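You operate a simulated robot arm through the tools that you are given. There is no shell and no other tool. Be economical: measure what you need, move in short steps, check, and stop when the job is done.

The job below is to be done with a simulated robot arm. You get a single attempt, and the scene is never put back.

JOB
Clamp the long beige block and paint its top yellow.
Fine: orange brush back in the green cup, both pots shut.

Only the result counts: the job must be done as asked and must still hold three seconds after the hand-in. Knocking over, shifting, dropping, spilling or breaking anything else fails it.

ROBOT AND FRAMES
A 7-joint arm with a two-finger parallel gripper, fixed in place. Base frame: the origin is at the foot of the arm, x ahead of it, y to its left, z up; the work surface is at about z = 0.74. Lengths are in m, angles in rad, forces in N, time in s.
With the tool pointing down near the work surface it reaches from about 0.2 to 0.68 m from the base axis. Its first joint turns from -1.152 to 1.152 rad. Payload 2.4 kg.
Tool frame: the origin (TCP) lies between the finger pads and is the grasp point; the fingertips stand 0.03 m ahead of it; z points along the fingers, y is the line along which they close. The gripper opens to 0.094 m. The fingers are 0.028 m wide and 0.01 m thick; the gripper's body (0.05 by 0.096 m) begins 0.055 m behind the TCP.
Orientation is that of the tool frame in the base frame, as a unit quaternion [w, x, y, z]. With the fingers straight down and closing along the base's y, the tool's x points along the base's -x, its y along +y and its z along -z.

CONTROLS
- The arm moves only by the tool send_rows. Its argument "steps" is a list of rows, each an object (a shift or turn left out is 0, a gripper value left out holds the last) with "xyz": the shift along the tool's x, y, z in m, a list of three; "turn": the turn, a rotation vector about the tool's x, y, z in rad, a list of three; "fingers": the gripper command, from -1 (shut) to 1 (fully open), values between in proportion. In form: [{"xyz": [dx, dy, dz], "turn": [rx, ry, rz], "fingers": fingers}, ...]. A call has 1 to 10 rows; each row is the pose to reach, as a shift and turn from the pose commanded when the call began, along the tool's axes at that moment. A row lasts 0.2 s, in which the tool goes at most 0.05 m and 0.15 rad; a call with a longer step from one row to the next is refused whole, and so is a gripper value outside its range. A pose out of reach is approached as far as the arm can. The call stops where the force on the tool passes 70 N (or 10 N more than at its start, if that is more) or the arm is blocked; 0.2 s more then pass. The fingers move at their own pace (about 0.153 m/s each) and stop on an object; they squeeze with about 33 N. The grip force told is the motor's: it shows also when the fingers shut on nothing. Time passes only in rows, and 0.2 s behind the last, so rows that repeat a pose let the fingers close. It gives the time, the measured TCP pose, the force on the tool (base axes), the opening and the grip force at its end, in the units of the frame above (readings bear some noise).
- Cameras (640 x 400 px; columns grow to the right, rows downward): "scene" is fixed at [0.0391, 0.4974, 1.4215]; the picture's right is [-0.73, -0.68, 0.00], its down [-0.59, 0.63, -0.52] and it looks along [0.35, -0.38, -0.86] (base axes); focal length 214 px, centre (320, 200). "wrist" rides on the gripper at [0.076, 0.014, -0.102] in the tool frame; the picture's right is [-0.18, 0.98, 0.00], its down [-0.75, -0.14, -0.64] and it looks along [-0.63, -0.12, 0.77] (tool axes); focal length 243 px, centre (320, 200). There is no depth. A picture from a camera that has moved, and an enlarged one, comes with that camera's place and axes in the base frame and with its lens. The place of the scene camera against the robot may be out by one fixed shift of up to 0.025 m in any direction.
- capture(camera): a new picture of that camera. It takes no simulated time.
- inspect(camera, box): a new picture of the part [left, top, right, bottom] of that camera's present view, enlarged. It takes no simulated time.
- finish_job(): hands the job in; it is judged then, once.

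Work in short steps. Places have to be worked out from the pictures, the camera data and where the tool is seen: move nearer, look again, correct. Check each grasp and each placing, and mend what went wrong. You have 120 turns and 64 pictures in all, those below and enlarged ones among them. Open the gripper and draw the arm clear of the work before you hand the job in, unless the task says otherwise; then end with one line.

The tools are called after "Emit:" as a command line: name --argument value ..., lists and objects as JSON in quotes. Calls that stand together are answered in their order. send_rows: Moves the arm, as the interface text tells. Its arguments: {"type":"object","properties":{"steps":{"type":"array"}},"required":["steps"]} The other tools are called the same way: capture (camera) takes a picture; inspect (camera, box) takes an enlarged picture of a part of a camera's view; finish_job () hands the job in.

At the start:

```text
clock: 0.0
ee_pos: [0.3267, 0.0976, 1.1795]
ee_rot: [-0.001, 0.0, 1.0, 0.001]
ft_force: [0.9, -0.2, 0.4]
finger_gap: 0.094
grip_force: 0.2
```

scene: 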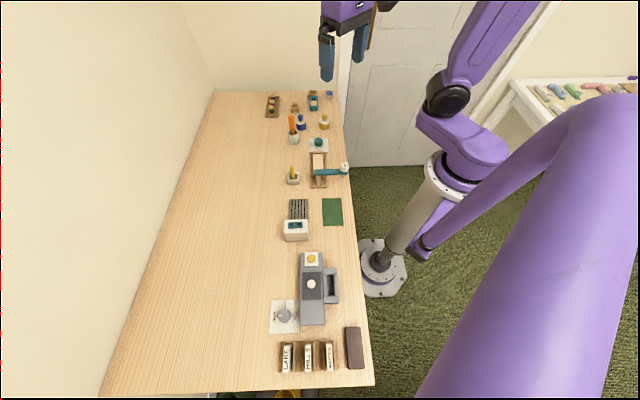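
wrist: 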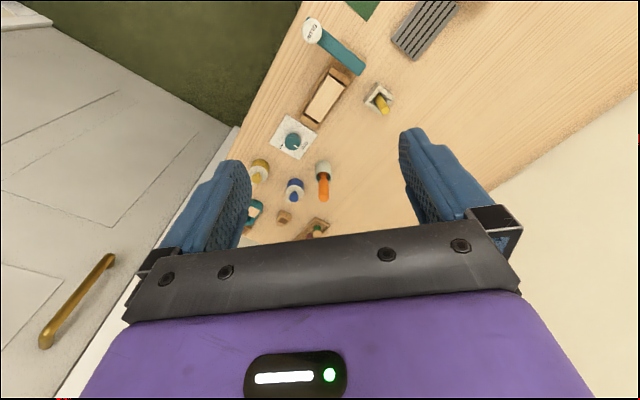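

I start by enlarging the part of the bench where the block, pots and brush stand.

Emit:
inspect --camera "scene" --box '[250, 80, 370, 200]'

Emit:
inspect --camera "wrist" --box '[220, 0, 460, 240]'

```text
3.33 times, centred on (310, 140) of scene
camera zoom: at [0.0391, 0.4974, 1.4215], right [-0.73, -0.68, 0.0], down [-0.59, 0.63, -0.52], along [0.35, -0.38, -0.86], focal length 715 px, centre (353, 400)
```

zoom: 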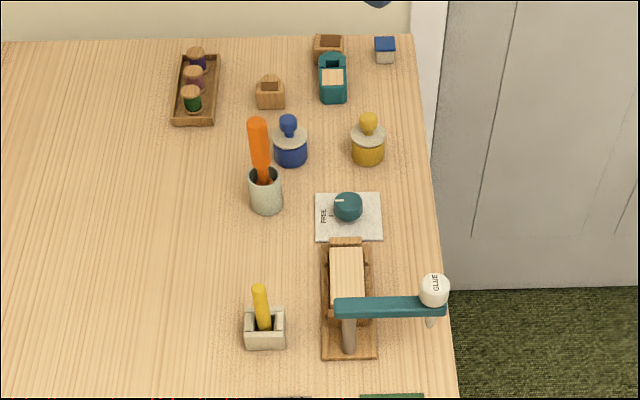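

```text
1.67 times, centred on (340, 120) of wrist
camera zoom: at [0.2513, 0.1109, 1.2822], right [0.18, 0.98, 0.0], down [0.75, -0.14, 0.64], along [0.63, -0.12, -0.77], focal length 404 px, centre (287, 333)
```

zoom: 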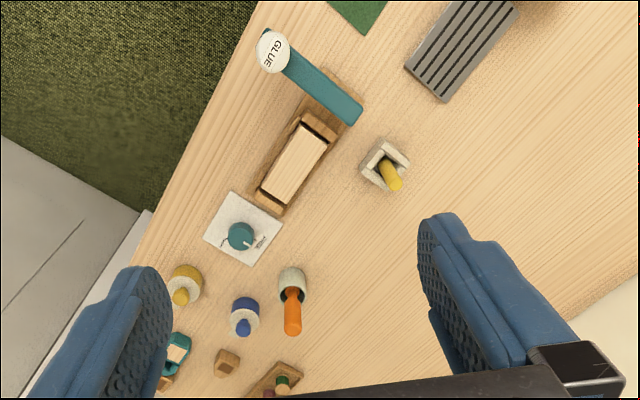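

The pots both look lidded, the block sits in a jig with a glue arm across it and a knob marked FREE nearby. I go back and lower for a closer view from the wrist.

Emit:
send_rows --steps '[{"xyz": [0.015, 0, 0.04]}, {"xyz": [0.03, 0, 0.08]}, {"xyz": [0.045, 0, 0.12]}, {"xyz": [0.06, 0, 0.16]}, {"xyz": [0.06, 0, 0.16]}]'

Emit:
capture --camera "wrist"

```text
clock: 1.2
ee_pos: [0.2669, 0.0976, 1.0163]
ee_rot: [0.0, 0.0, 1.0, -0.001]
ft_force: [0.1, -0.3, -0.2]
finger_gap: 0.0941
grip_force: 0.3
```

```text
59 pictures are left
camera wrist: at [0.1915, 0.1117, 1.1205], right [0.18, 0.98, 0.0], down [0.75, -0.14, 0.64], along [0.63, -0.12, -0.77], focal length 243 px, centre (320, 200)
```

wrist: 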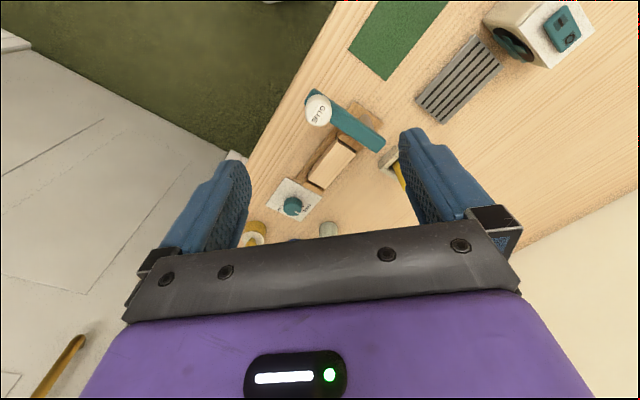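

The picture's top looks straight down under the camera, so I move forward to bring the jig and pots into the clear part of the view.

Emit:
send_rows --steps '[{"xyz": [-0.045, 0, 0]}, {"xyz": [-0.09, -0.01, 0]}, {"xyz": [-0.135, -0.02, 0]}, {"xyz": [-0.15, -0.03, 0]}, {"xyz": [-0.15, -0.03, 0]}]'

Emit:
inspect --camera "wrist" --box '[160, 0, 480, 240]'

```text
clock: 2.4
ee_pos: [0.4173, 0.0674, 1.0208]
ee_rot: [0.0, 0.0, 1.0, 0.0]
ft_force: [0.8, 0.3, -0.1]
finger_gap: 0.0943
grip_force: 0.0
```

```text
1.67 times, centred on (320, 120) of wrist
camera zoom: at [0.3413, 0.081, 1.1236], right [0.18, 0.98, 0.0], down [0.75, -0.14, 0.64], along [0.63, -0.12, -0.77], focal length 404 px, centre (320, 333)
```

zoom: 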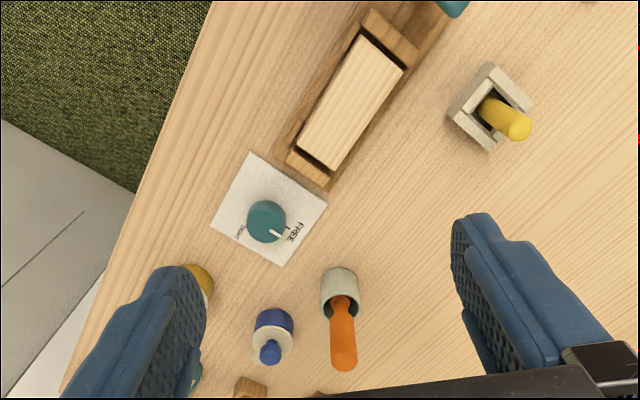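

The knob points at FREE and another word is beside it; I enlarge the knob card and the block.

Emit:
inspect --camera "wrist" --box '[250, 70, 340, 140]'

Emit:
inspect --camera "wrist" --box '[290, 0, 440, 110]'

Emit:
inspect --camera "wrist" --box '[230, 120, 370, 230]'

```text
5.71 times, centred on (295, 105) of wrist
camera zoom: at [0.3413, 0.081, 1.1236], right [0.18, 0.98, 0.0], down [0.75, -0.14, 0.64], along [0.63, -0.12, -0.77], focal length 1386 px, centre (463, 743)
```

zoom: 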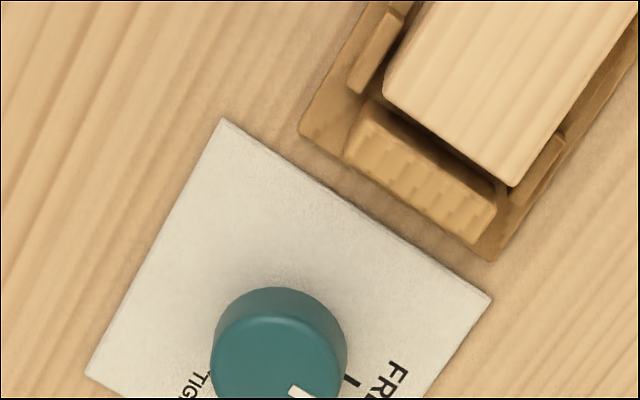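

```text
3.64 times, centred on (365, 55) of wrist
camera zoom: at [0.3413, 0.081, 1.1236], right [0.18, 0.98, 0.0], down [0.75, -0.14, 0.64], along [0.63, -0.12, -0.77], focal length 882 px, centre (156, 727)
```

zoom: 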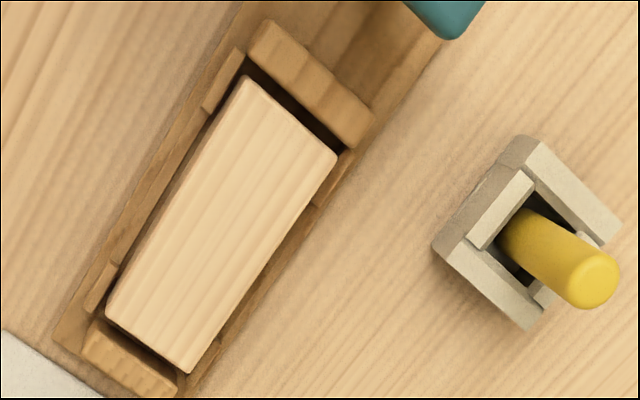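

```text
3.64 times, centred on (300, 175) of wrist
camera zoom: at [0.3413, 0.081, 1.1236], right [0.18, 0.98, 0.0], down [0.75, -0.14, 0.64], along [0.63, -0.12, -0.77], focal length 882 px, centre (393, 291)
```

zoom: 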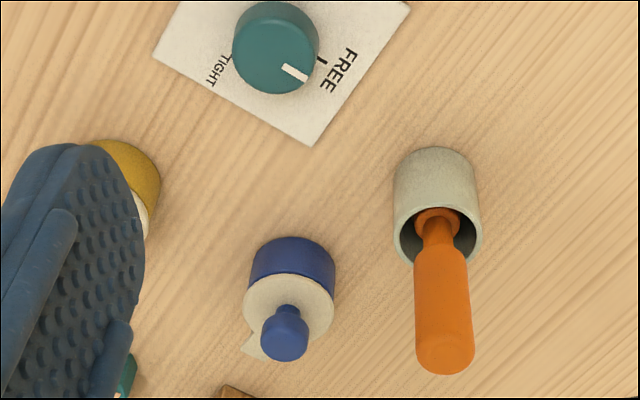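

The knob must go from FREE to TIGHT. I put its top near (0.488, 0.003), so I go above it at moderate height to see the marks and lids closely.

Emit:
send_rows --steps '[{"xyz": [-0.02, -0.02, 0.03]}, {"xyz": [-0.03, -0.04, 0.06]}, {"xyz": [-0.04, -0.05, 0.09]}, {"xyz": [-0.04, -0.06, 0.12]}, {"xyz": [-0.04, -0.06, 0.12]}]'

Emit:
capture --camera "wrist"

```text
clock: 3.6
ee_pos: [0.4572, 0.0056, 0.8991]
ee_rot: [0.0, 0.0, 1.0, 0.0]
ft_force: [-0.4, 0.3, 0.8]
finger_gap: 0.0937
grip_force: 0.1
```

```text
54 pictures are left
camera wrist: at [0.3812, 0.0191, 1.0029], right [0.18, 0.98, 0.0], down [0.75, -0.14, 0.64], along [0.63, -0.12, -0.77], focal length 243 px, centre (320, 200)
```

wrist: 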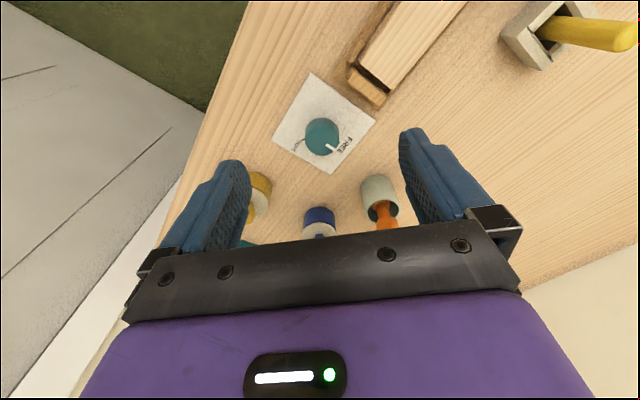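

Emit:
inspect --camera "wrist" --box '[260, 60, 400, 240]'

```text
2.22 times, centred on (330, 150) of wrist
camera zoom: at [0.3812, 0.0191, 1.0029], right [0.18, 0.98, 0.0], down [0.75, -0.14, 0.64], along [0.63, -0.12, -0.77], focal length 539 px, centre (298, 311)
```

zoom: 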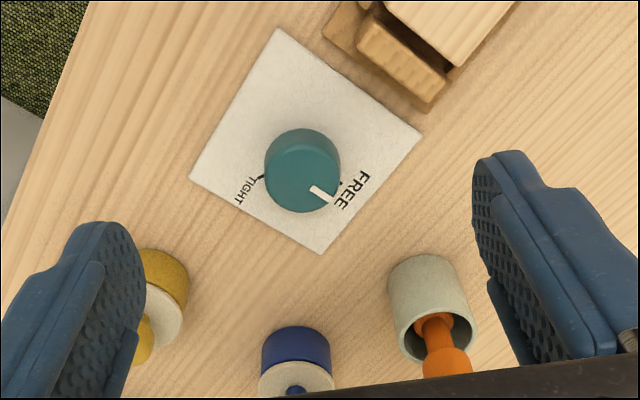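

The ticks compute to about 40° (FREE) and −71° (TIGHT) around the knob centre (0.494, 0.000), so I need about −110° about vertical. I pre-rotate the tool by +55° above the knob with the fingers partly closed.

Emit:
send_rows --steps '[{"xyz": [-0.01, 0, 0], "turn": [0, 0, -0.14], "fingers": 0.2}, {"xyz": [-0.02, -0.003, 0], "turn": [0, 0, -0.28]}, {"xyz": [-0.0368, -0.0056, 0], "turn": [0, 0, -0.42]}, {"xyz": [-0.0368, -0.0056, 0], "turn": [0, 0, -0.56]}, {"xyz": [-0.0368, -0.0056, 0], "turn": [0, 0, -0.7]}, {"xyz": [-0.0368, -0.0056, 0], "turn": [0, 0, -0.84]}, {"xyz": [-0.0368, -0.0056, 0.02], "turn": [0, 0, -0.96]}, {"xyz": [-0.0368, -0.0056, 0.04], "turn": [0, 0, -0.96]}, {"xyz": [-0.0368, -0.0056, 0.04], "turn": [0, 0, -0.96]}]'

Emit:
capture --camera "wrist"

```text
clock: 5.6
ee_pos: [0.4934, 0.0019, 0.8567]
ee_rot: [-0.001, -0.462, 0.887, 0.0]
ft_force: [-0.3, 0.4, -0.7]
finger_gap: 0.0566
grip_force: 0.1
```

```text
52 pictures are left
camera wrist: at [0.4387, -0.0529, 0.9614], right [-0.7, 0.71, 0.0], down [0.55, 0.54, 0.64], along [0.46, 0.45, -0.77], focal length 243 px, centre (320, 200)
```

wrist: 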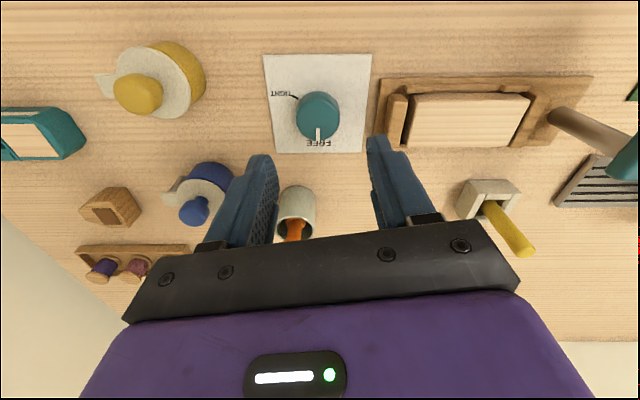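

The view is now square with the bench and the knob is nearly beneath the tool. I descend to z ≈ 0.783 with a small centring shift, then close on the knob.

Emit:
send_rows --steps '[{"xyz": [0.0049, -0.0017, 0.03]}, {"xyz": [0.0049, -0.0017, 0.055]}, {"xyz": [0.0049, -0.0017, 0.072]}, {"xyz": [0.0049, -0.0017, 0.072]}]'

Emit:
capture --camera "wrist"

```text
clock: 6.6
ee_pos: [0.4935, -0.0027, 0.7861]
ee_rot: [0.0, -0.461, 0.887, 0.0]
ft_force: [0.4, -0.5, -0.3]
finger_gap: 0.0564
grip_force: 0.1
```

```text
51 pictures are left
camera wrist: at [0.4386, -0.0574, 0.8905], right [-0.7, 0.71, 0.0], down [0.55, 0.54, 0.64], along [0.46, 0.45, -0.77], focal length 243 px, centre (320, 200)
```

wrist: 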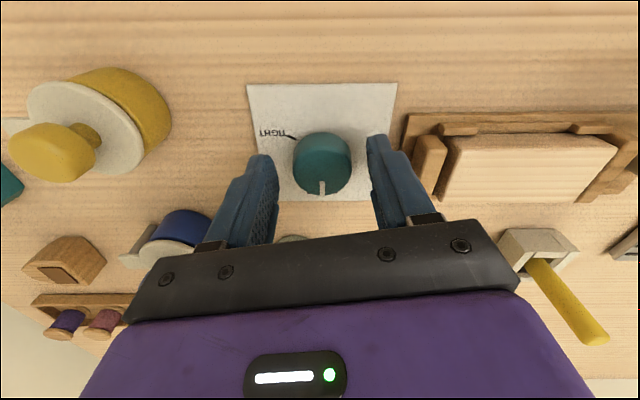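

The knob centre seems about 4 mm toward tool +x; I correct, then close.

Emit:
send_rows --steps '[{"xyz": [0.004, 0.001, 0.003]}, {"xyz": [0.004, 0.001, 0.003], "fingers": -1}, {"xyz": [0.004, 0.001, 0.003]}, {"xyz": [0.004, 0.001, 0.003]}]'

```text
clock: 7.6
ee_pos: [0.4903, -0.0066, 0.7849]
ee_rot: [-0.001, -0.463, 0.886, -0.001]
ft_force: [0.2, 3.4, 3.3]
finger_gap: 0.0368
grip_force: 44.9
```

The fingers hold the knob at 37 mm. I turn it clockwise in steps, first 1.4 rad.

Emit:
send_rows --steps '[{"turn": [0, 0, 0.14]}, {"turn": [0, 0, 0.28]}, {"turn": [0, 0, 0.42]}, {"turn": [0, 0, 0.56]}, {"turn": [0, 0, 0.7]}, {"turn": [0, 0, 0.84]}, {"turn": [0, 0, 0.98]}, {"turn": [0, 0, 1.12]}, {"turn": [0, 0, 1.26]}, {"turn": [0, 0, 1.4]}]'

Emit:
capture --camera "wrist"

```text
clock: 9.8
ee_pos: [0.4905, 0.0024, 0.7846]
ee_rot: [0.001, 0.209, 0.978, -0.001]
ft_force: [-7.2, 48.6, 20.2]
finger_gap: 0.0367
grip_force: 44.5
```

```text
50 pictures are left
camera wrist: at [0.4254, 0.0469, 0.8877], right [0.57, 0.82, 0.0], down [0.63, -0.44, 0.64], along [0.53, -0.37, -0.77], focal length 243 px, centre (320, 200)
```

wrist: 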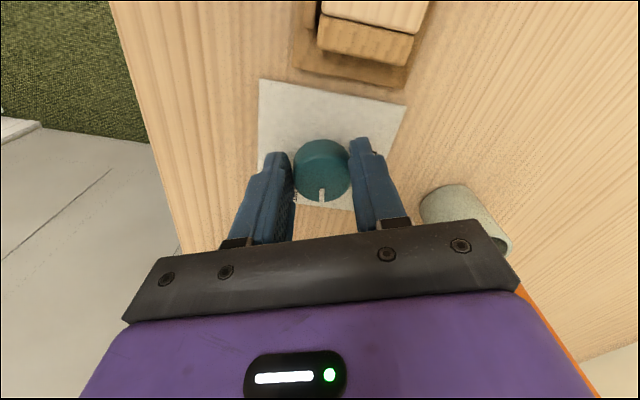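

No slip, but the grip is about 7 mm off the knob's axis (true centre ≈ (0.496, −0.002)), building side force. I shift the commanded position along the arc while turning on.

Emit:
send_rows --steps '[{"xyz": [0.0037, 0.0082, 0]}, {"xyz": [0.0035, 0.009, 0], "turn": [0, 0, 0.13]}, {"xyz": [0.003, 0.0098, 0], "turn": [0, 0, 0.26]}, {"xyz": [0.0022, 0.0107, 0], "turn": [0, 0, 0.39]}, {"xyz": [0.0015, 0.0117, 0], "turn": [0, 0, 0.52]}, {"xyz": [0.0015, 0.0117, 0], "turn": [0, 0, 0.52]}]'

Emit:
capture --camera "wrist"

Emit:
inspect --camera "scene" --box '[280, 110, 360, 200]'

```text
clock: 11.2
ee_pos: [0.4922, 0.0059, 0.7842]
ee_rot: [-0.002, 0.462, 0.887, -0.001]
ft_force: [-21.0, 20.3, 29.0]
finger_gap: 0.0366
grip_force: 44.8
```

```text
49 pictures are left
camera wrist: at [0.4603, 0.0759, 0.8879], right [0.91, 0.41, 0.0], down [0.32, -0.7, 0.64], along [0.26, -0.58, -0.77], focal length 243 px, centre (320, 200)
```

wrist: 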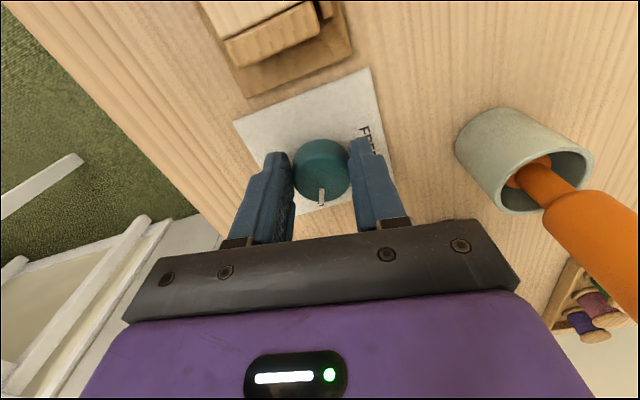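

```text
4.44 times, centred on (320, 155) of scene
camera zoom: at [0.0382, 0.4979, 1.4214], right [-0.73, -0.68, 0.0], down [-0.59, 0.63, -0.52], along [0.35, -0.38, -0.86], focal length 953 px, centre (320, 400)
```

zoom: 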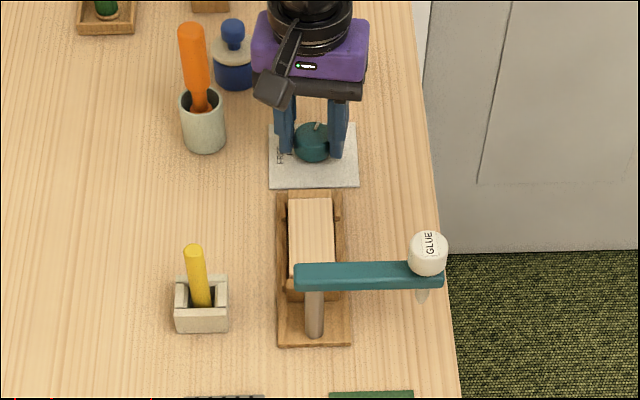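

Turned about 110°. I open the fingers, lift, and look at the knob and jaws.

Emit:
send_rows --steps '[{"xyz": [0, 0, 0], "fingers": 0.2}, {"xyz": [0, 0, 0]}, {"xyz": [0, 0, -0.04]}, {"xyz": [0, 0, -0.08]}, {"xyz": [0, 0, -0.12]}, {"xyz": [0, 0, -0.12]}]'

Emit:
inspect --camera "wrist" --box '[200, 0, 440, 150]'

```text
clock: 12.6
ee_pos: [0.4918, 0.0049, 0.9038]
ee_rot: [0.0, 0.462, 0.887, 0.0]
ft_force: [-1.0, 0.6, -0.2]
finger_gap: 0.0565
grip_force: 0.1
```

```text
2.67 times, centred on (320, 75) of wrist
camera zoom: at [0.4601, 0.0759, 1.0068], right [0.91, 0.41, 0.0], down [0.32, -0.7, 0.64], along [0.27, -0.58, -0.77], focal length 647 px, centre (320, 533)
```

zoom: 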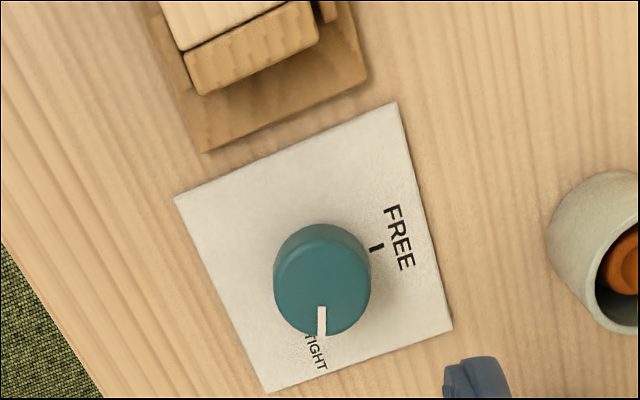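

The knob points to TIGHT and the jaw is closed on the block. Next I turn the tool back to neutral yaw and back off to study the yellow pot's lid.

Emit:
send_rows --steps '[{"xyz": [-0.005, -0.01, -0.02], "turn": [0, 0, -0.14]}, {"xyz": [-0.01, -0.02, -0.04], "turn": [0, 0, -0.28]}, {"xyz": [-0.02, -0.03, -0.05], "turn": [0, 0, -0.42]}, {"xyz": [-0.03, -0.04, -0.05], "turn": [0, 0, -0.56]}, {"xyz": [-0.0324, -0.0496, -0.05], "turn": [0, 0, -0.7]}, {"xyz": [-0.0324, -0.0496, -0.05], "turn": [0, 0, -0.84]}, {"xyz": [-0.0324, -0.0496, -0.05], "turn": [0, 0, -0.96], "fingers": 1}, {"xyz": [-0.0324, -0.0496, -0.05], "turn": [0, 0, -0.96]}]'

Emit:
inspect --camera "wrist" --box '[200, 60, 440, 240]'

```text
clock: 14.4
ee_pos: [0.4712, -0.0507, 0.9534]
ee_rot: [0.001, -0.001, 1.0, 0.0]
ft_force: [0.3, 0.2, -0.2]
finger_gap: 0.0941
grip_force: 0.0
```

```text
2.22 times, centred on (320, 150) of wrist
camera zoom: at [0.3954, -0.0363, 1.0575], right [0.18, 0.98, 0.0], down [0.75, -0.14, 0.64], along [0.63, -0.12, -0.77], focal length 539 px, centre (320, 311)
```

zoom: 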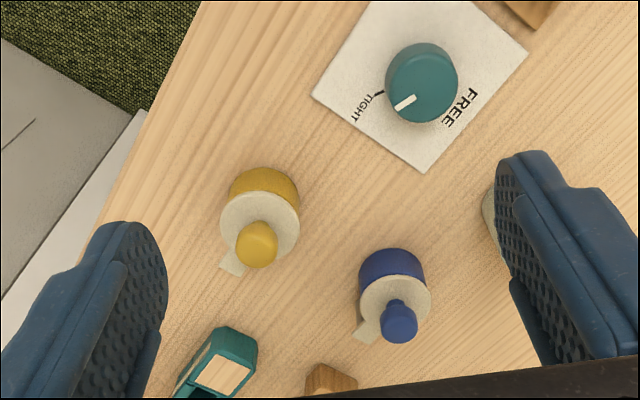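

The pointer is within about 3° of the TIGHT tick. I place the yellow pot at (0.549, −0.101) with its lid knob near z 0.805, and go above it to check.

Emit:
send_rows --steps '[{"xyz": [-0.025, -0.016, 0.01], "fingers": 0.06}, {"xyz": [-0.05, -0.033, 0.035]}, {"xyz": [-0.078, -0.0503, 0.06]}, {"xyz": [-0.078, -0.0503, 0.083]}, {"xyz": [-0.078, -0.0503, 0.083]}]'

Emit:
inspect --camera "wrist" --box '[200, 60, 440, 240]'

Emit:
inspect --camera "scene" --box '[280, 80, 360, 140]'

```text
clock: 15.6
ee_pos: [0.5498, -0.1016, 0.8684]
ee_rot: [-0.001, 0.0, 1.0, 0.0]
ft_force: [0.1, 0.5, 1.1]
finger_gap: 0.0501
grip_force: 0.1
```

```text
2.22 times, centred on (320, 150) of wrist
camera zoom: at [0.4743, -0.0869, 0.9728], right [0.18, 0.98, 0.0], down [0.75, -0.14, 0.64], along [0.63, -0.12, -0.77], focal length 539 px, centre (320, 311)
```

zoom: 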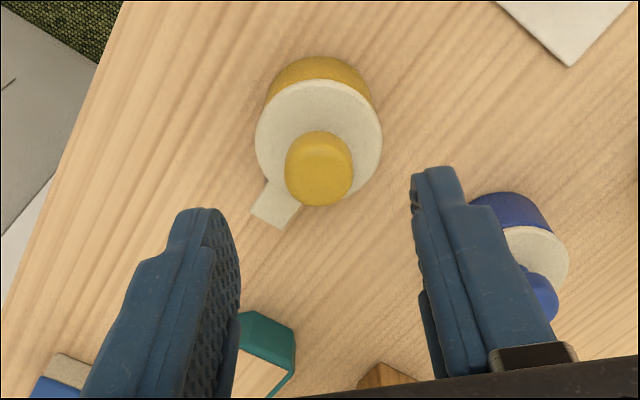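

```text
6.67 times, centred on (320, 110) of scene
camera zoom: at [0.0391, 0.4974, 1.4215], right [-0.73, -0.68, 0.0], down [-0.59, 0.63, -0.52], along [0.35, -0.38, -0.86], focal length 1430 px, centre (320, 800)
```

zoom: 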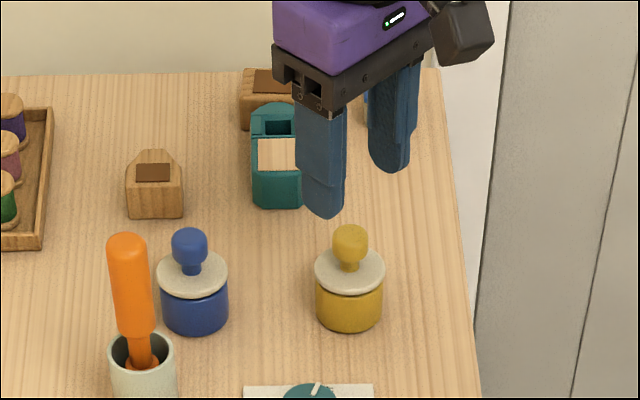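

Triangulating the two views puts the pot at (0.555, −0.103) with the lid disc near z 0.775. I descend around the knob to TCP z 0.815 and look.

Emit:
send_rows --steps '[{"xyz": [-0.005, -0.0015, 0.02]}, {"xyz": [-0.005, -0.0015, 0.04]}, {"xyz": [-0.005, -0.0015, 0.053]}, {"xyz": [-0.005, -0.0015, 0.053]}]'

Emit:
inspect --camera "wrist" --box '[200, 60, 440, 240]'

Emit:
inspect --camera "scene" --box '[280, 80, 360, 140]'

```text
clock: 16.6
ee_pos: [0.5557, -0.1004, 0.8175]
ee_rot: [0.0, 0.0, 1.0, 0.0]
ft_force: [0.2, 0.9, -0.2]
finger_gap: 0.0497
grip_force: 0.0
```

```text
2.22 times, centred on (320, 150) of wrist
camera zoom: at [0.4786, -0.0859, 0.921], right [0.18, 0.98, 0.0], down [0.75, -0.14, 0.64], along [0.63, -0.12, -0.77], focal length 539 px, centre (320, 311)
```

zoom: 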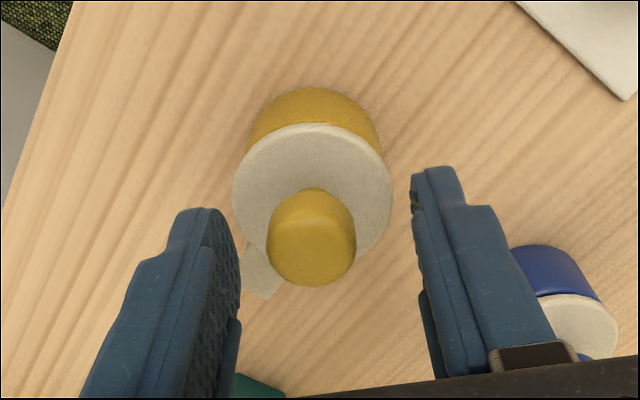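

```text
6.67 times, centred on (320, 110) of scene
camera zoom: at [0.0391, 0.4974, 1.4215], right [-0.73, -0.68, 0.0], down [-0.59, 0.63, -0.52], along [0.35, -0.38, -0.86], focal length 1430 px, centre (320, 800)
```

zoom: 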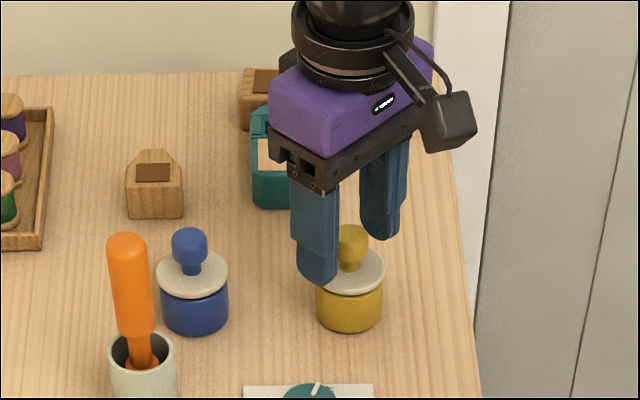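

The lid knob is centred within 2 mm. I lower 5 mm more with the small correction and close on it.

Emit:
send_rows --steps '[{"xyz": [0.002, -0.002, 0.005]}, {"xyz": [0.002, -0.002, 0.005], "fingers": -1}, {"xyz": [0.002, -0.002, 0.005]}, {"xyz": [0.002, -0.002, 0.005]}]'

Emit:
inspect --camera "wrist" --box '[200, 60, 440, 240]'

```text
clock: 17.6
ee_pos: [0.5517, -0.1018, 0.8124]
ee_rot: [-0.001, -0.001, 1.0, 0.0]
ft_force: [-0.1, -1.3, -1.2]
finger_gap: 0.0226
grip_force: 45.2
```

```text
2.22 times, centred on (320, 150) of wrist
camera zoom: at [0.4764, -0.0882, 0.916], right [0.18, 0.98, 0.0], down [0.75, -0.14, 0.64], along [0.63, -0.12, -0.77], focal length 539 px, centre (320, 311)
```

zoom: 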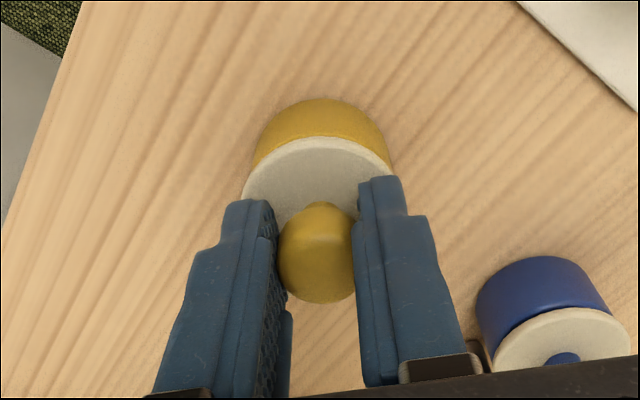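

The knob is gripped (22.6 mm). I lift 25 mm slowly to see whether the lid comes free of the pot.

Emit:
send_rows --steps '[{"xyz": [0, 0, -0.005]}, {"xyz": [0, 0, -0.012]}, {"xyz": [0, 0, -0.02]}, {"xyz": [0, 0, -0.028]}, {"xyz": [0, 0, -0.028]}]'

Emit:
inspect --camera "scene" --box '[280, 80, 360, 140]'

Emit:
inspect --camera "wrist" --box '[200, 0, 440, 240]'

```text
clock: 18.8
ee_pos: [0.5532, -0.1043, 0.8408]
ee_rot: [0.002, 0.0, 1.0, 0.001]
ft_force: [-0.2, 0.8, 0.0]
finger_gap: 0.0003
grip_force: 33.4
```

```text
6.67 times, centred on (320, 110) of scene
camera zoom: at [0.0391, 0.4974, 1.4215], right [-0.73, -0.68, 0.0], down [-0.59, 0.63, -0.52], along [0.35, -0.38, -0.86], focal length 1430 px, centre (320, 800)
```

zoom: 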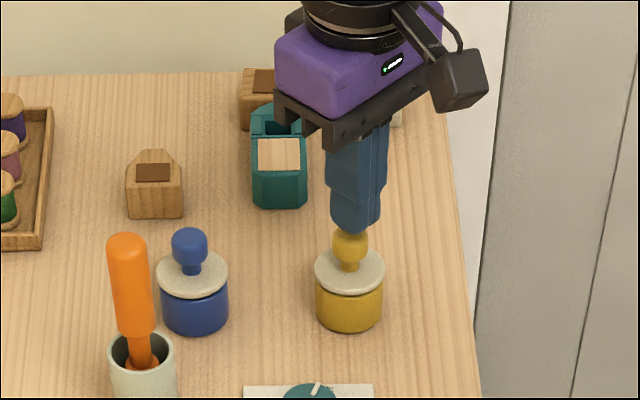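

```text
1.67 times, centred on (320, 120) of wrist
camera zoom: at [0.4765, -0.0895, 0.9442], right [0.18, 0.98, 0.0], down [0.75, -0.14, 0.64], along [0.63, -0.12, -0.76], focal length 404 px, centre (320, 333)
```

zoom: 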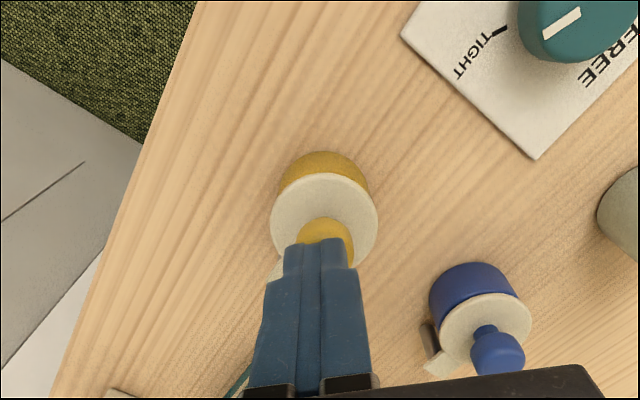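

The fingers slipped off the knob. On the blue pot there is a grey piece under the lid's tab; I look at it closer before retrying.

Emit:
inspect --camera "wrist" --box '[350, 145, 420, 225]'

```text
5.00 times, centred on (385, 185) of wrist
camera zoom: at [0.4765, -0.0895, 0.9442], right [0.18, 0.98, 0.0], down [0.75, -0.14, 0.64], along [0.63, -0.12, -0.76], focal length 1213 px, centre (-5, 275)
```

zoom: 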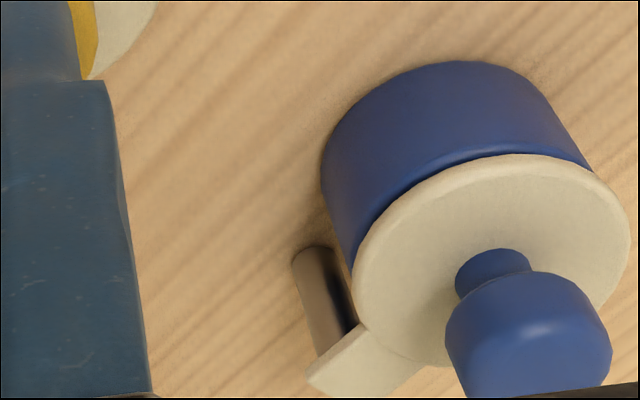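

The lid's tab sits on a vertical post, so the lid pivots sideways instead of lifting. The post should be near (0.579, −0.125); I rise, open and turn so that the fingers straddle the knob tangentially to the swing.

Emit:
send_rows --steps '[{"xyz": [0, 0, -0.015], "fingers": -1}, {"xyz": [0, 0, -0.025], "turn": [0, 0, 0.14], "fingers": 0.06}, {"xyz": [0, 0, -0.025], "turn": [0, 0, 0.28]}, {"xyz": [0, 0, -0.025], "turn": [0, 0, 0.42]}, {"xyz": [0, 0, -0.025], "turn": [0, 0, 0.56]}, {"xyz": [0, 0, -0.025], "turn": [0, 0, 0.7]}, {"xyz": [0, 0, -0.025], "turn": [0, 0, 0.733]}, {"xyz": [0, 0, -0.025], "turn": [0, 0, 0.733]}]'

Emit:
inspect --camera "wrist" --box '[200, 0, 440, 240]'

```text
clock: 20.6
ee_pos: [0.5518, -0.1038, 0.8651]
ee_rot: [0.0, 0.359, 0.933, 0.0]
ft_force: [0.2, -0.7, -0.6]
finger_gap: 0.0497
grip_force: 0.1
```

```text
1.67 times, centred on (320, 120) of wrist
camera zoom: at [0.5049, -0.0422, 0.9686], right [0.8, 0.61, 0.0], down [0.46, -0.61, 0.64], along [0.39, -0.51, -0.77], focal length 404 px, centre (320, 333)
```

zoom: 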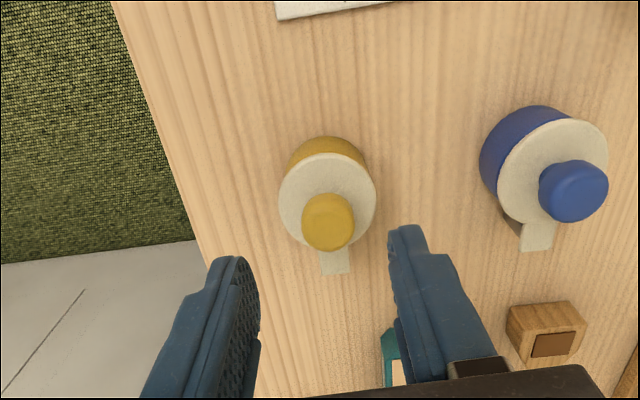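

Knob and disc agree at (0.5545, −0.1015) and the pivot at about (0.578, −0.124). I descend and grip the knob, its pads now facing the swing direction.

Emit:
send_rows --steps '[{"xyz": [-0.0005, 0.0032, 0.02]}, {"xyz": [-0.0005, 0.0032, 0.04]}, {"xyz": [-0.0005, 0.0032, 0.055]}, {"xyz": [-0.0005, 0.0032, 0.055], "fingers": -1}, {"xyz": [-0.0005, 0.0032, 0.055]}, {"xyz": [-0.0005, 0.0032, 0.055]}]'

```text
clock: 22.0
ee_pos: [0.5547, -0.1019, 0.8115]
ee_rot: [-0.001, 0.36, 0.933, -0.001]
ft_force: [-9.7, -5.1, 5.4]
finger_gap: 0.0228
grip_force: 45.5
```

Gripped. I swing the lid about the pivot counter-clockwise, 0.56 rad first, watching the force.

Emit:
send_rows --steps '[{"xyz": [-0.0003, -0.0045, 0], "turn": [0, 0, -0.14]}, {"xyz": [-0.0013, -0.009, 0], "turn": [0, 0, -0.28]}, {"xyz": [-0.0028, -0.0133, 0], "turn": [0, 0, -0.42]}, {"xyz": [-0.005, -0.0173, 0], "turn": [0, 0, -0.56]}, {"xyz": [-0.005, -0.0173, 0], "turn": [0, 0, -0.56]}]'

Emit:
inspect --camera "wrist" --box '[200, 0, 440, 240]'

```text
clock: 23.2
ee_pos: [0.5468, -0.1173, 0.8119]
ee_rot: [-0.001, 0.085, 0.996, 0.0]
ft_force: [-5.0, -2.0, -1.3]
finger_gap: 0.0233
grip_force: 44.8
```

```text
1.67 times, centred on (320, 120) of wrist
camera zoom: at [0.4736, -0.0911, 0.9149], right [0.35, 0.94, 0.0], down [0.72, -0.27, 0.64], along [0.6, -0.22, -0.77], focal length 404 px, centre (320, 333)
```

zoom: 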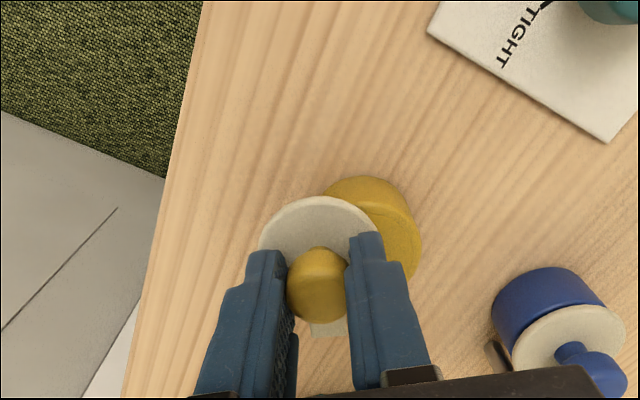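

The lid swings freely. I continue another 1.26 rad.

Emit:
send_rows --steps '[{"xyz": [-0.0003, -0.0045, 0], "turn": [0, 0, -0.14]}, {"xyz": [-0.0013, -0.009, 0], "turn": [0, 0, -0.28]}, {"xyz": [-0.0028, -0.0133, 0], "turn": [0, 0, -0.42]}, {"xyz": [-0.005, -0.0173, 0], "turn": [0, 0, -0.56]}, {"xyz": [-0.0076, -0.0209, 0], "turn": [0, 0, -0.7]}, {"xyz": [-0.0108, -0.0242, 0], "turn": [0, 0, -0.84]}, {"xyz": [-0.0144, -0.027, 0], "turn": [0, 0, -0.98]}, {"xyz": [-0.0184, -0.0293, 0], "turn": [0, 0, -1.12]}, {"xyz": [-0.0226, -0.0309, 0], "turn": [0, 0, -1.26]}, {"xyz": [-0.0226, -0.0309, 0], "turn": [0, 0, -1.26]}]'

Emit:
inspect --camera "wrist" --box '[200, 0, 440, 240]'

```text
clock: 25.4
ee_pos: [0.5634, -0.1563, 0.8104]
ee_rot: [0.001, -0.517, 0.856, -0.001]
ft_force: [-14.7, -18.7, 18.9]
finger_gap: 0.0231
grip_force: 45.3
```

```text
1.67 times, centred on (320, 120) of wrist
camera zoom: at [0.515, -0.2163, 0.9144], right [-0.78, 0.62, 0.0], down [0.47, 0.6, 0.64], along [0.4, 0.5, -0.77], focal length 404 px, centre (320, 333)
```

zoom: 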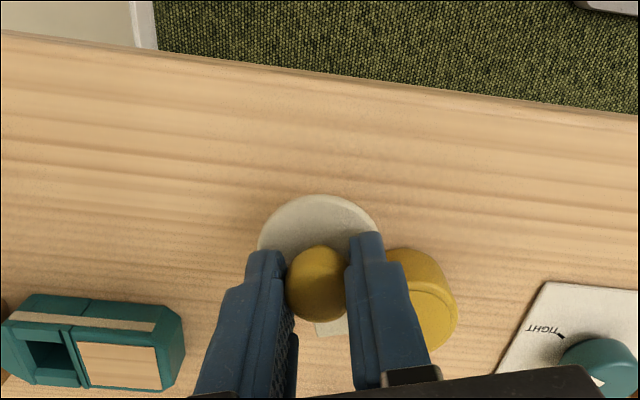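

The lid stands about 105° open with the force rising, likely near its stop; enough. I release and lift to check the open pot.

Emit:
send_rows --steps '[{"xyz": [0, 0.001, 0], "fingers": 0.06}, {"xyz": [0, 0.001, 0]}, {"xyz": [0, 0.001, -0.03]}, {"xyz": [0, 0.001, -0.07]}, {"xyz": [0, 0.001, -0.11]}, {"xyz": [0, 0.001, -0.11]}]'

Emit:
capture --camera "wrist"

Emit:
inspect --camera "scene" --box '[260, 80, 360, 150]'

```text
clock: 26.8
ee_pos: [0.5639, -0.1533, 0.9183]
ee_rot: [0.0, -0.517, 0.856, 0.0]
ft_force: [0.6, -0.5, -0.4]
finger_gap: 0.0498
grip_force: 0.0
```

```text
34 pictures are left
camera wrist: at [0.516, -0.2136, 1.0227], right [-0.78, 0.62, 0.0], down [0.48, 0.6, 0.64], along [0.4, 0.5, -0.77], focal length 243 px, centre (320, 200)
```

wrist: 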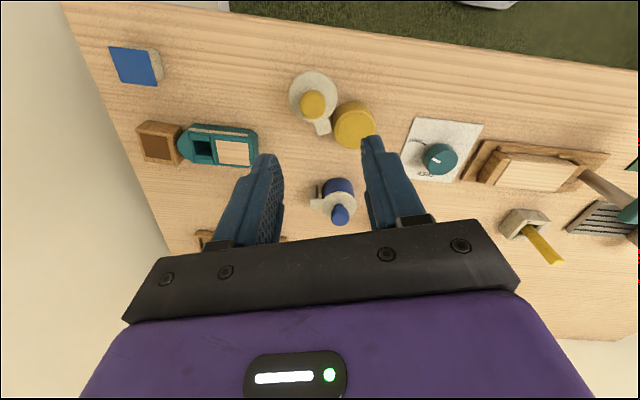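

```text
5.71 times, centred on (310, 115) of scene
camera zoom: at [0.0391, 0.4974, 1.4215], right [-0.73, -0.68, 0.0], down [-0.59, 0.63, -0.52], along [0.35, -0.38, -0.86], focal length 1226 px, centre (377, 686)
```

zoom: 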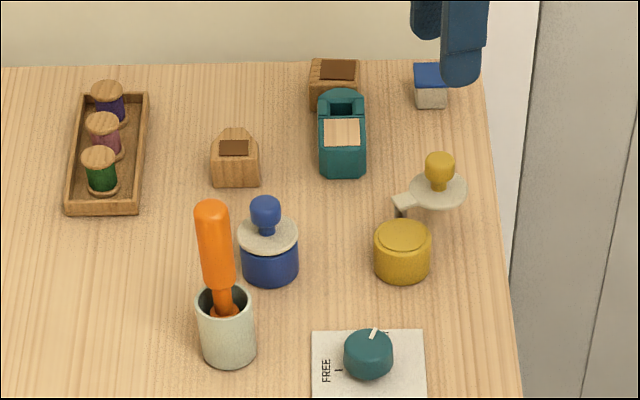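

The pot is open and full. Now I swing the tool over to a viewing place for the orange brush, staying high.

Emit:
send_rows --steps '[{"xyz": [-0.01, 0.01, -0.03], "turn": [0, 0, 0.14]}, {"xyz": [-0.03, 0.035, -0.05], "turn": [0, 0, 0.28]}, {"xyz": [-0.05, 0.06, -0.06], "turn": [0, 0, 0.42]}, {"xyz": [-0.07, 0.09, -0.06], "turn": [0, 0, 0.56]}, {"xyz": [-0.095, 0.12, -0.06], "turn": [0, 0, 0.7]}, {"xyz": [-0.12, 0.15, -0.06], "turn": [0, 0, 0.84]}, {"xyz": [-0.14, 0.17, -0.06], "turn": [0, 0, 0.97]}, {"xyz": [-0.14, 0.17, -0.06], "turn": [0, 0, 1.087]}, {"xyz": [-0.14, 0.17, -0.06], "turn": [0, 0, 1.087]}]'

Emit:
capture --camera "wrist"

```text
clock: 28.8
ee_pos: [0.4778, 0.0528, 0.9788]
ee_rot: [0.0, 0.001, 1.0, 0.0]
ft_force: [-0.1, -0.4, -0.4]
finger_gap: 0.05
grip_force: 0.1
```

```text
32 pictures are left
camera wrist: at [0.4021, 0.0673, 1.0823], right [0.19, 0.98, 0.0], down [0.75, -0.14, 0.64], along [0.63, -0.12, -0.77], focal length 243 px, centre (320, 200)
```

wrist: 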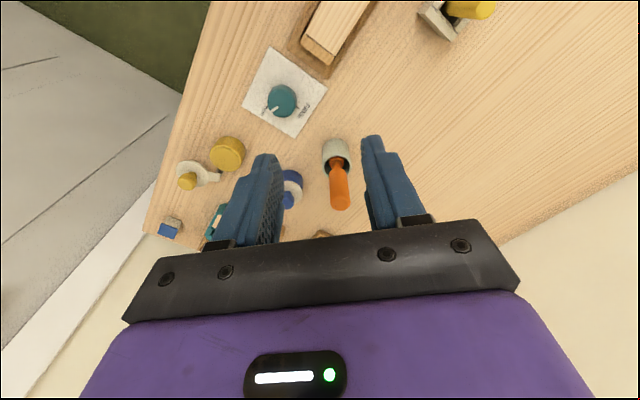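

The brush handle's top is near (0.584, 0.056, 0.87), almost upright. I go above it and check before lowering.

Emit:
send_rows --steps '[{"xyz": [-0.035, 0.001, 0]}, {"xyz": [-0.07, 0.002, 0.01]}, {"xyz": [-0.104, 0.003, 0.03]}, {"xyz": [-0.104, 0.003, 0.05]}, {"xyz": [-0.104, 0.003, 0.05]}]'

Emit:
inspect --camera "wrist" --box '[200, 60, 440, 240]'

Emit:
inspect --camera "scene" --box '[260, 70, 360, 150]'

```text
clock: 30.0
ee_pos: [0.5816, 0.0544, 0.9274]
ee_rot: [0.0, 0.001, 1.0, 0.001]
ft_force: [-0.5, 0.7, -0.2]
finger_gap: 0.0498
grip_force: 0.1
```

```text
2.22 times, centred on (320, 150) of wrist
camera zoom: at [0.5049, 0.0689, 1.0319], right [0.18, 0.98, 0.0], down [0.75, -0.14, 0.64], along [0.63, -0.12, -0.77], focal length 539 px, centre (320, 311)
```

zoom: 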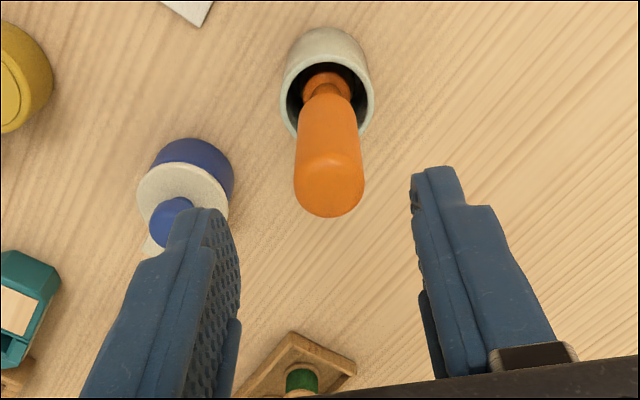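

```text
5.00 times, centred on (310, 110) of scene
camera zoom: at [0.0391, 0.4974, 1.4215], right [-0.73, -0.68, 0.0], down [-0.59, 0.63, -0.52], along [0.35, -0.38, -0.86], focal length 1072 px, centre (370, 650)
```

zoom: 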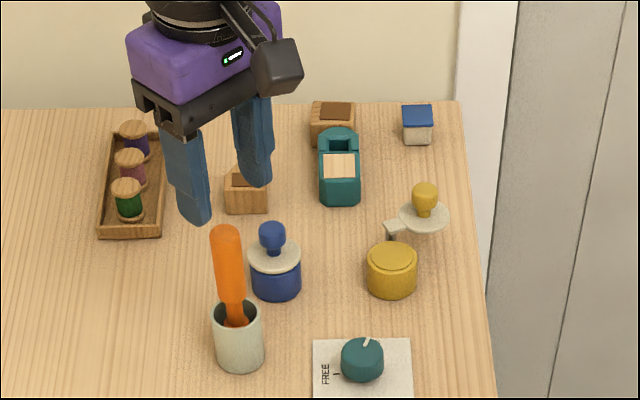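

The handle's top is at (0.586, 0.057, 0.868) and the cup rim near z 0.79. I descend around the handle to z 0.842.

Emit:
send_rows --steps '[{"xyz": [-0.0035, 0.002, 0.02]}, {"xyz": [-0.0035, 0.002, 0.045]}, {"xyz": [-0.0035, 0.002, 0.07]}, {"xyz": [-0.0035, 0.002, 0.085]}, {"xyz": [-0.0035, 0.002, 0.085]}]'

Emit:
inspect --camera "wrist" --box '[200, 60, 440, 240]'

```text
clock: 31.2
ee_pos: [0.5836, 0.0545, 0.8451]
ee_rot: [0.0, 0.0, 1.0, 0.0]
ft_force: [0.2, 0.0, -1.1]
finger_gap: 0.0497
grip_force: 0.1
```

```text
2.22 times, centred on (320, 150) of wrist
camera zoom: at [0.5086, 0.0691, 0.948], right [0.18, 0.98, 0.0], down [0.75, -0.14, 0.64], along [0.63, -0.12, -0.77], focal length 539 px, centre (320, 311)
```

zoom: 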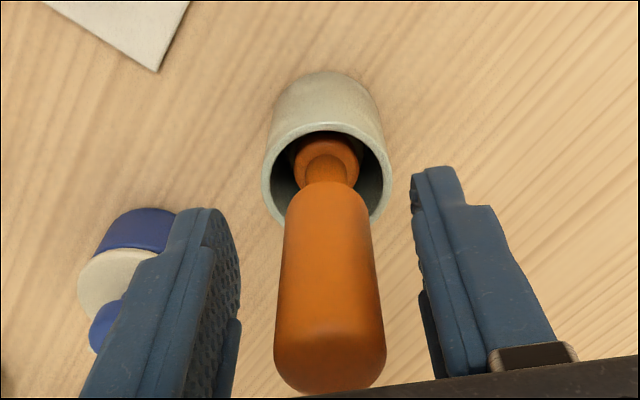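

The handle sits centred between the pads; I close on it and lift a little.

Emit:
send_rows --steps '[{"xyz": [0, 0, 0], "fingers": -1}, {"xyz": [0, 0, 0]}, {"xyz": [0, 0, 0]}, {"xyz": [0, 0, -0.02]}, {"xyz": [0, 0, -0.045]}, {"xyz": [0, 0, -0.08]}, {"xyz": [0, 0, -0.12]}, {"xyz": [0, 0, -0.12]}]'

Emit:
capture --camera "wrist"

Emit:
inspect --camera "scene" --box '[260, 60, 360, 150]'

```text
clock: 33.0
ee_pos: [0.5824, 0.0541, 0.9674]
ee_rot: [0.0, 0.0, 1.0, 0.0]
ft_force: [-0.5, -0.4, 0.4]
finger_gap: 0.0221
grip_force: 33.2
```

```text
28 pictures are left
camera wrist: at [0.5065, 0.0685, 1.0703], right [0.18, 0.98, 0.0], down [0.75, -0.14, 0.64], along [0.63, -0.12, -0.77], focal length 243 px, centre (320, 200)
```

wrist: 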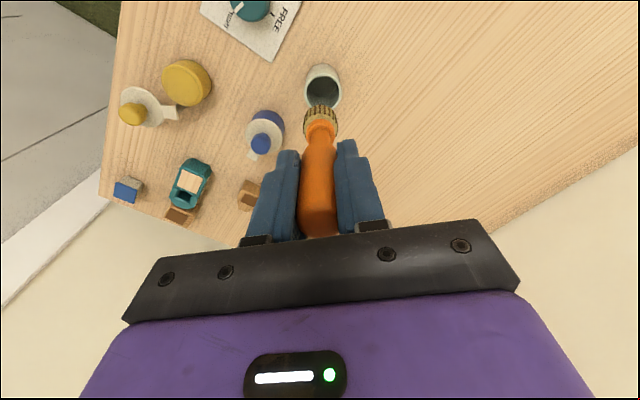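

```text
4.44 times, centred on (310, 105) of scene
camera zoom: at [0.0391, 0.4974, 1.4215], right [-0.73, -0.68, 0.0], down [-0.59, 0.63, -0.52], along [0.35, -0.38, -0.86], focal length 953 px, centre (364, 622)
```

zoom: 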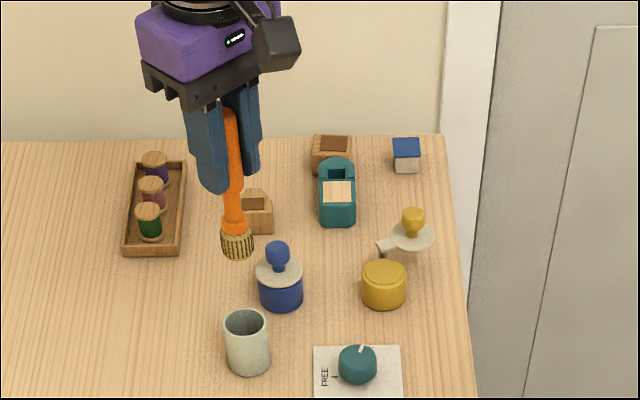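

The brush is held securely, tip about 95 mm below the TCP, and the cup is still standing. I carry it above the yellow pot.

Emit:
send_rows --steps '[{"xyz": [0.007, -0.039, 0]}, {"xyz": [0.014, -0.078, 0]}, {"xyz": [0.021, -0.117, 0]}, {"xyz": [0.028, -0.156, 0.01]}, {"xyz": [0.028, -0.156, 0.05]}, {"xyz": [0.028, -0.156, 0.07]}, {"xyz": [0.028, -0.156, 0.07]}]'

Emit:
inspect --camera "wrist" --box '[220, 60, 420, 210]'

Emit:
inspect --camera "scene" --box '[280, 70, 360, 140]'

```text
clock: 34.6
ee_pos: [0.5599, -0.1013, 0.8962]
ee_rot: [0.0, 0.0, 1.0, -0.001]
ft_force: [-0.3, 0.1, -0.5]
finger_gap: 0.0222
grip_force: 33.2
```

```text
2.67 times, centred on (320, 135) of wrist
camera zoom: at [0.4832, -0.087, 0.9993], right [0.18, 0.98, 0.0], down [0.75, -0.14, 0.64], along [0.63, -0.12, -0.77], focal length 647 px, centre (320, 373)
```

zoom: 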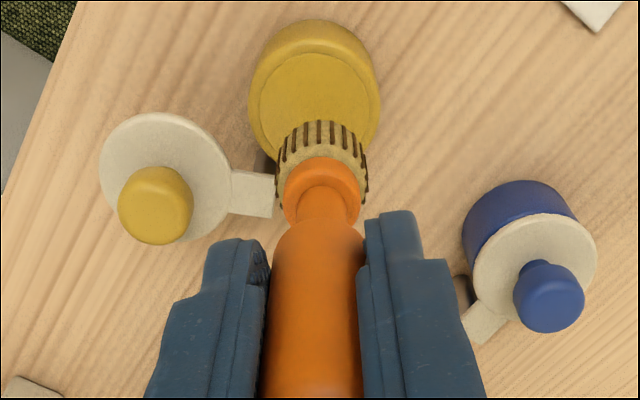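

```text
5.71 times, centred on (320, 105) of scene
camera zoom: at [0.0391, 0.4974, 1.4215], right [-0.73, -0.68, 0.0], down [-0.59, 0.63, -0.52], along [0.35, -0.38, -0.86], focal length 1226 px, centre (320, 743)
```

zoom: 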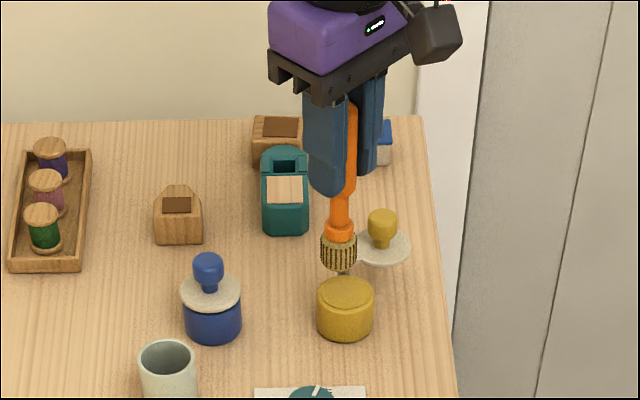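

The brush hangs above the open pot. I nudge 5 mm back to centre and lower gently until the bristles meet the paint.

Emit:
send_rows --steps '[{"xyz": [0.005, 0, 0.008]}, {"xyz": [0.005, 0, 0.016]}, {"xyz": [0.005, 0, 0.024]}, {"xyz": [0.005, 0, 0.03]}, {"xyz": [0.005, 0, 0.03]}]'

Emit:
inspect --camera "scene" --box '[280, 70, 360, 140]'

```text
clock: 35.8
ee_pos: [0.5548, -0.1002, 0.8684]
ee_rot: [0.004, 0.0, 1.0, -0.001]
ft_force: [-0.4, 1.8, 34.0]
finger_gap: 0.0222
grip_force: 33.4
```

```text
5.71 times, centred on (320, 105) of scene
camera zoom: at [0.0385, 0.4976, 1.4215], right [-0.73, -0.68, 0.0], down [-0.59, 0.63, -0.52], along [0.35, -0.38, -0.86], focal length 1226 px, centre (320, 743)
```

zoom: 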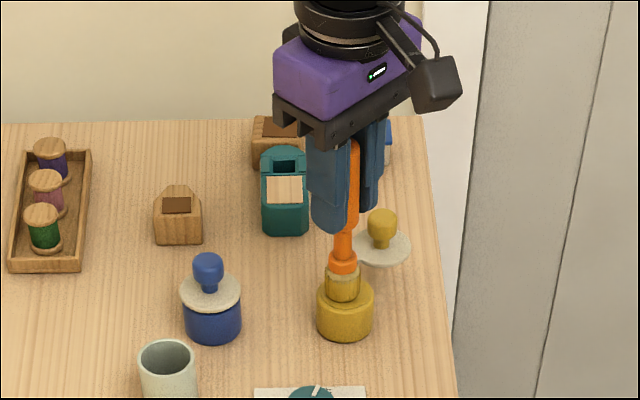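

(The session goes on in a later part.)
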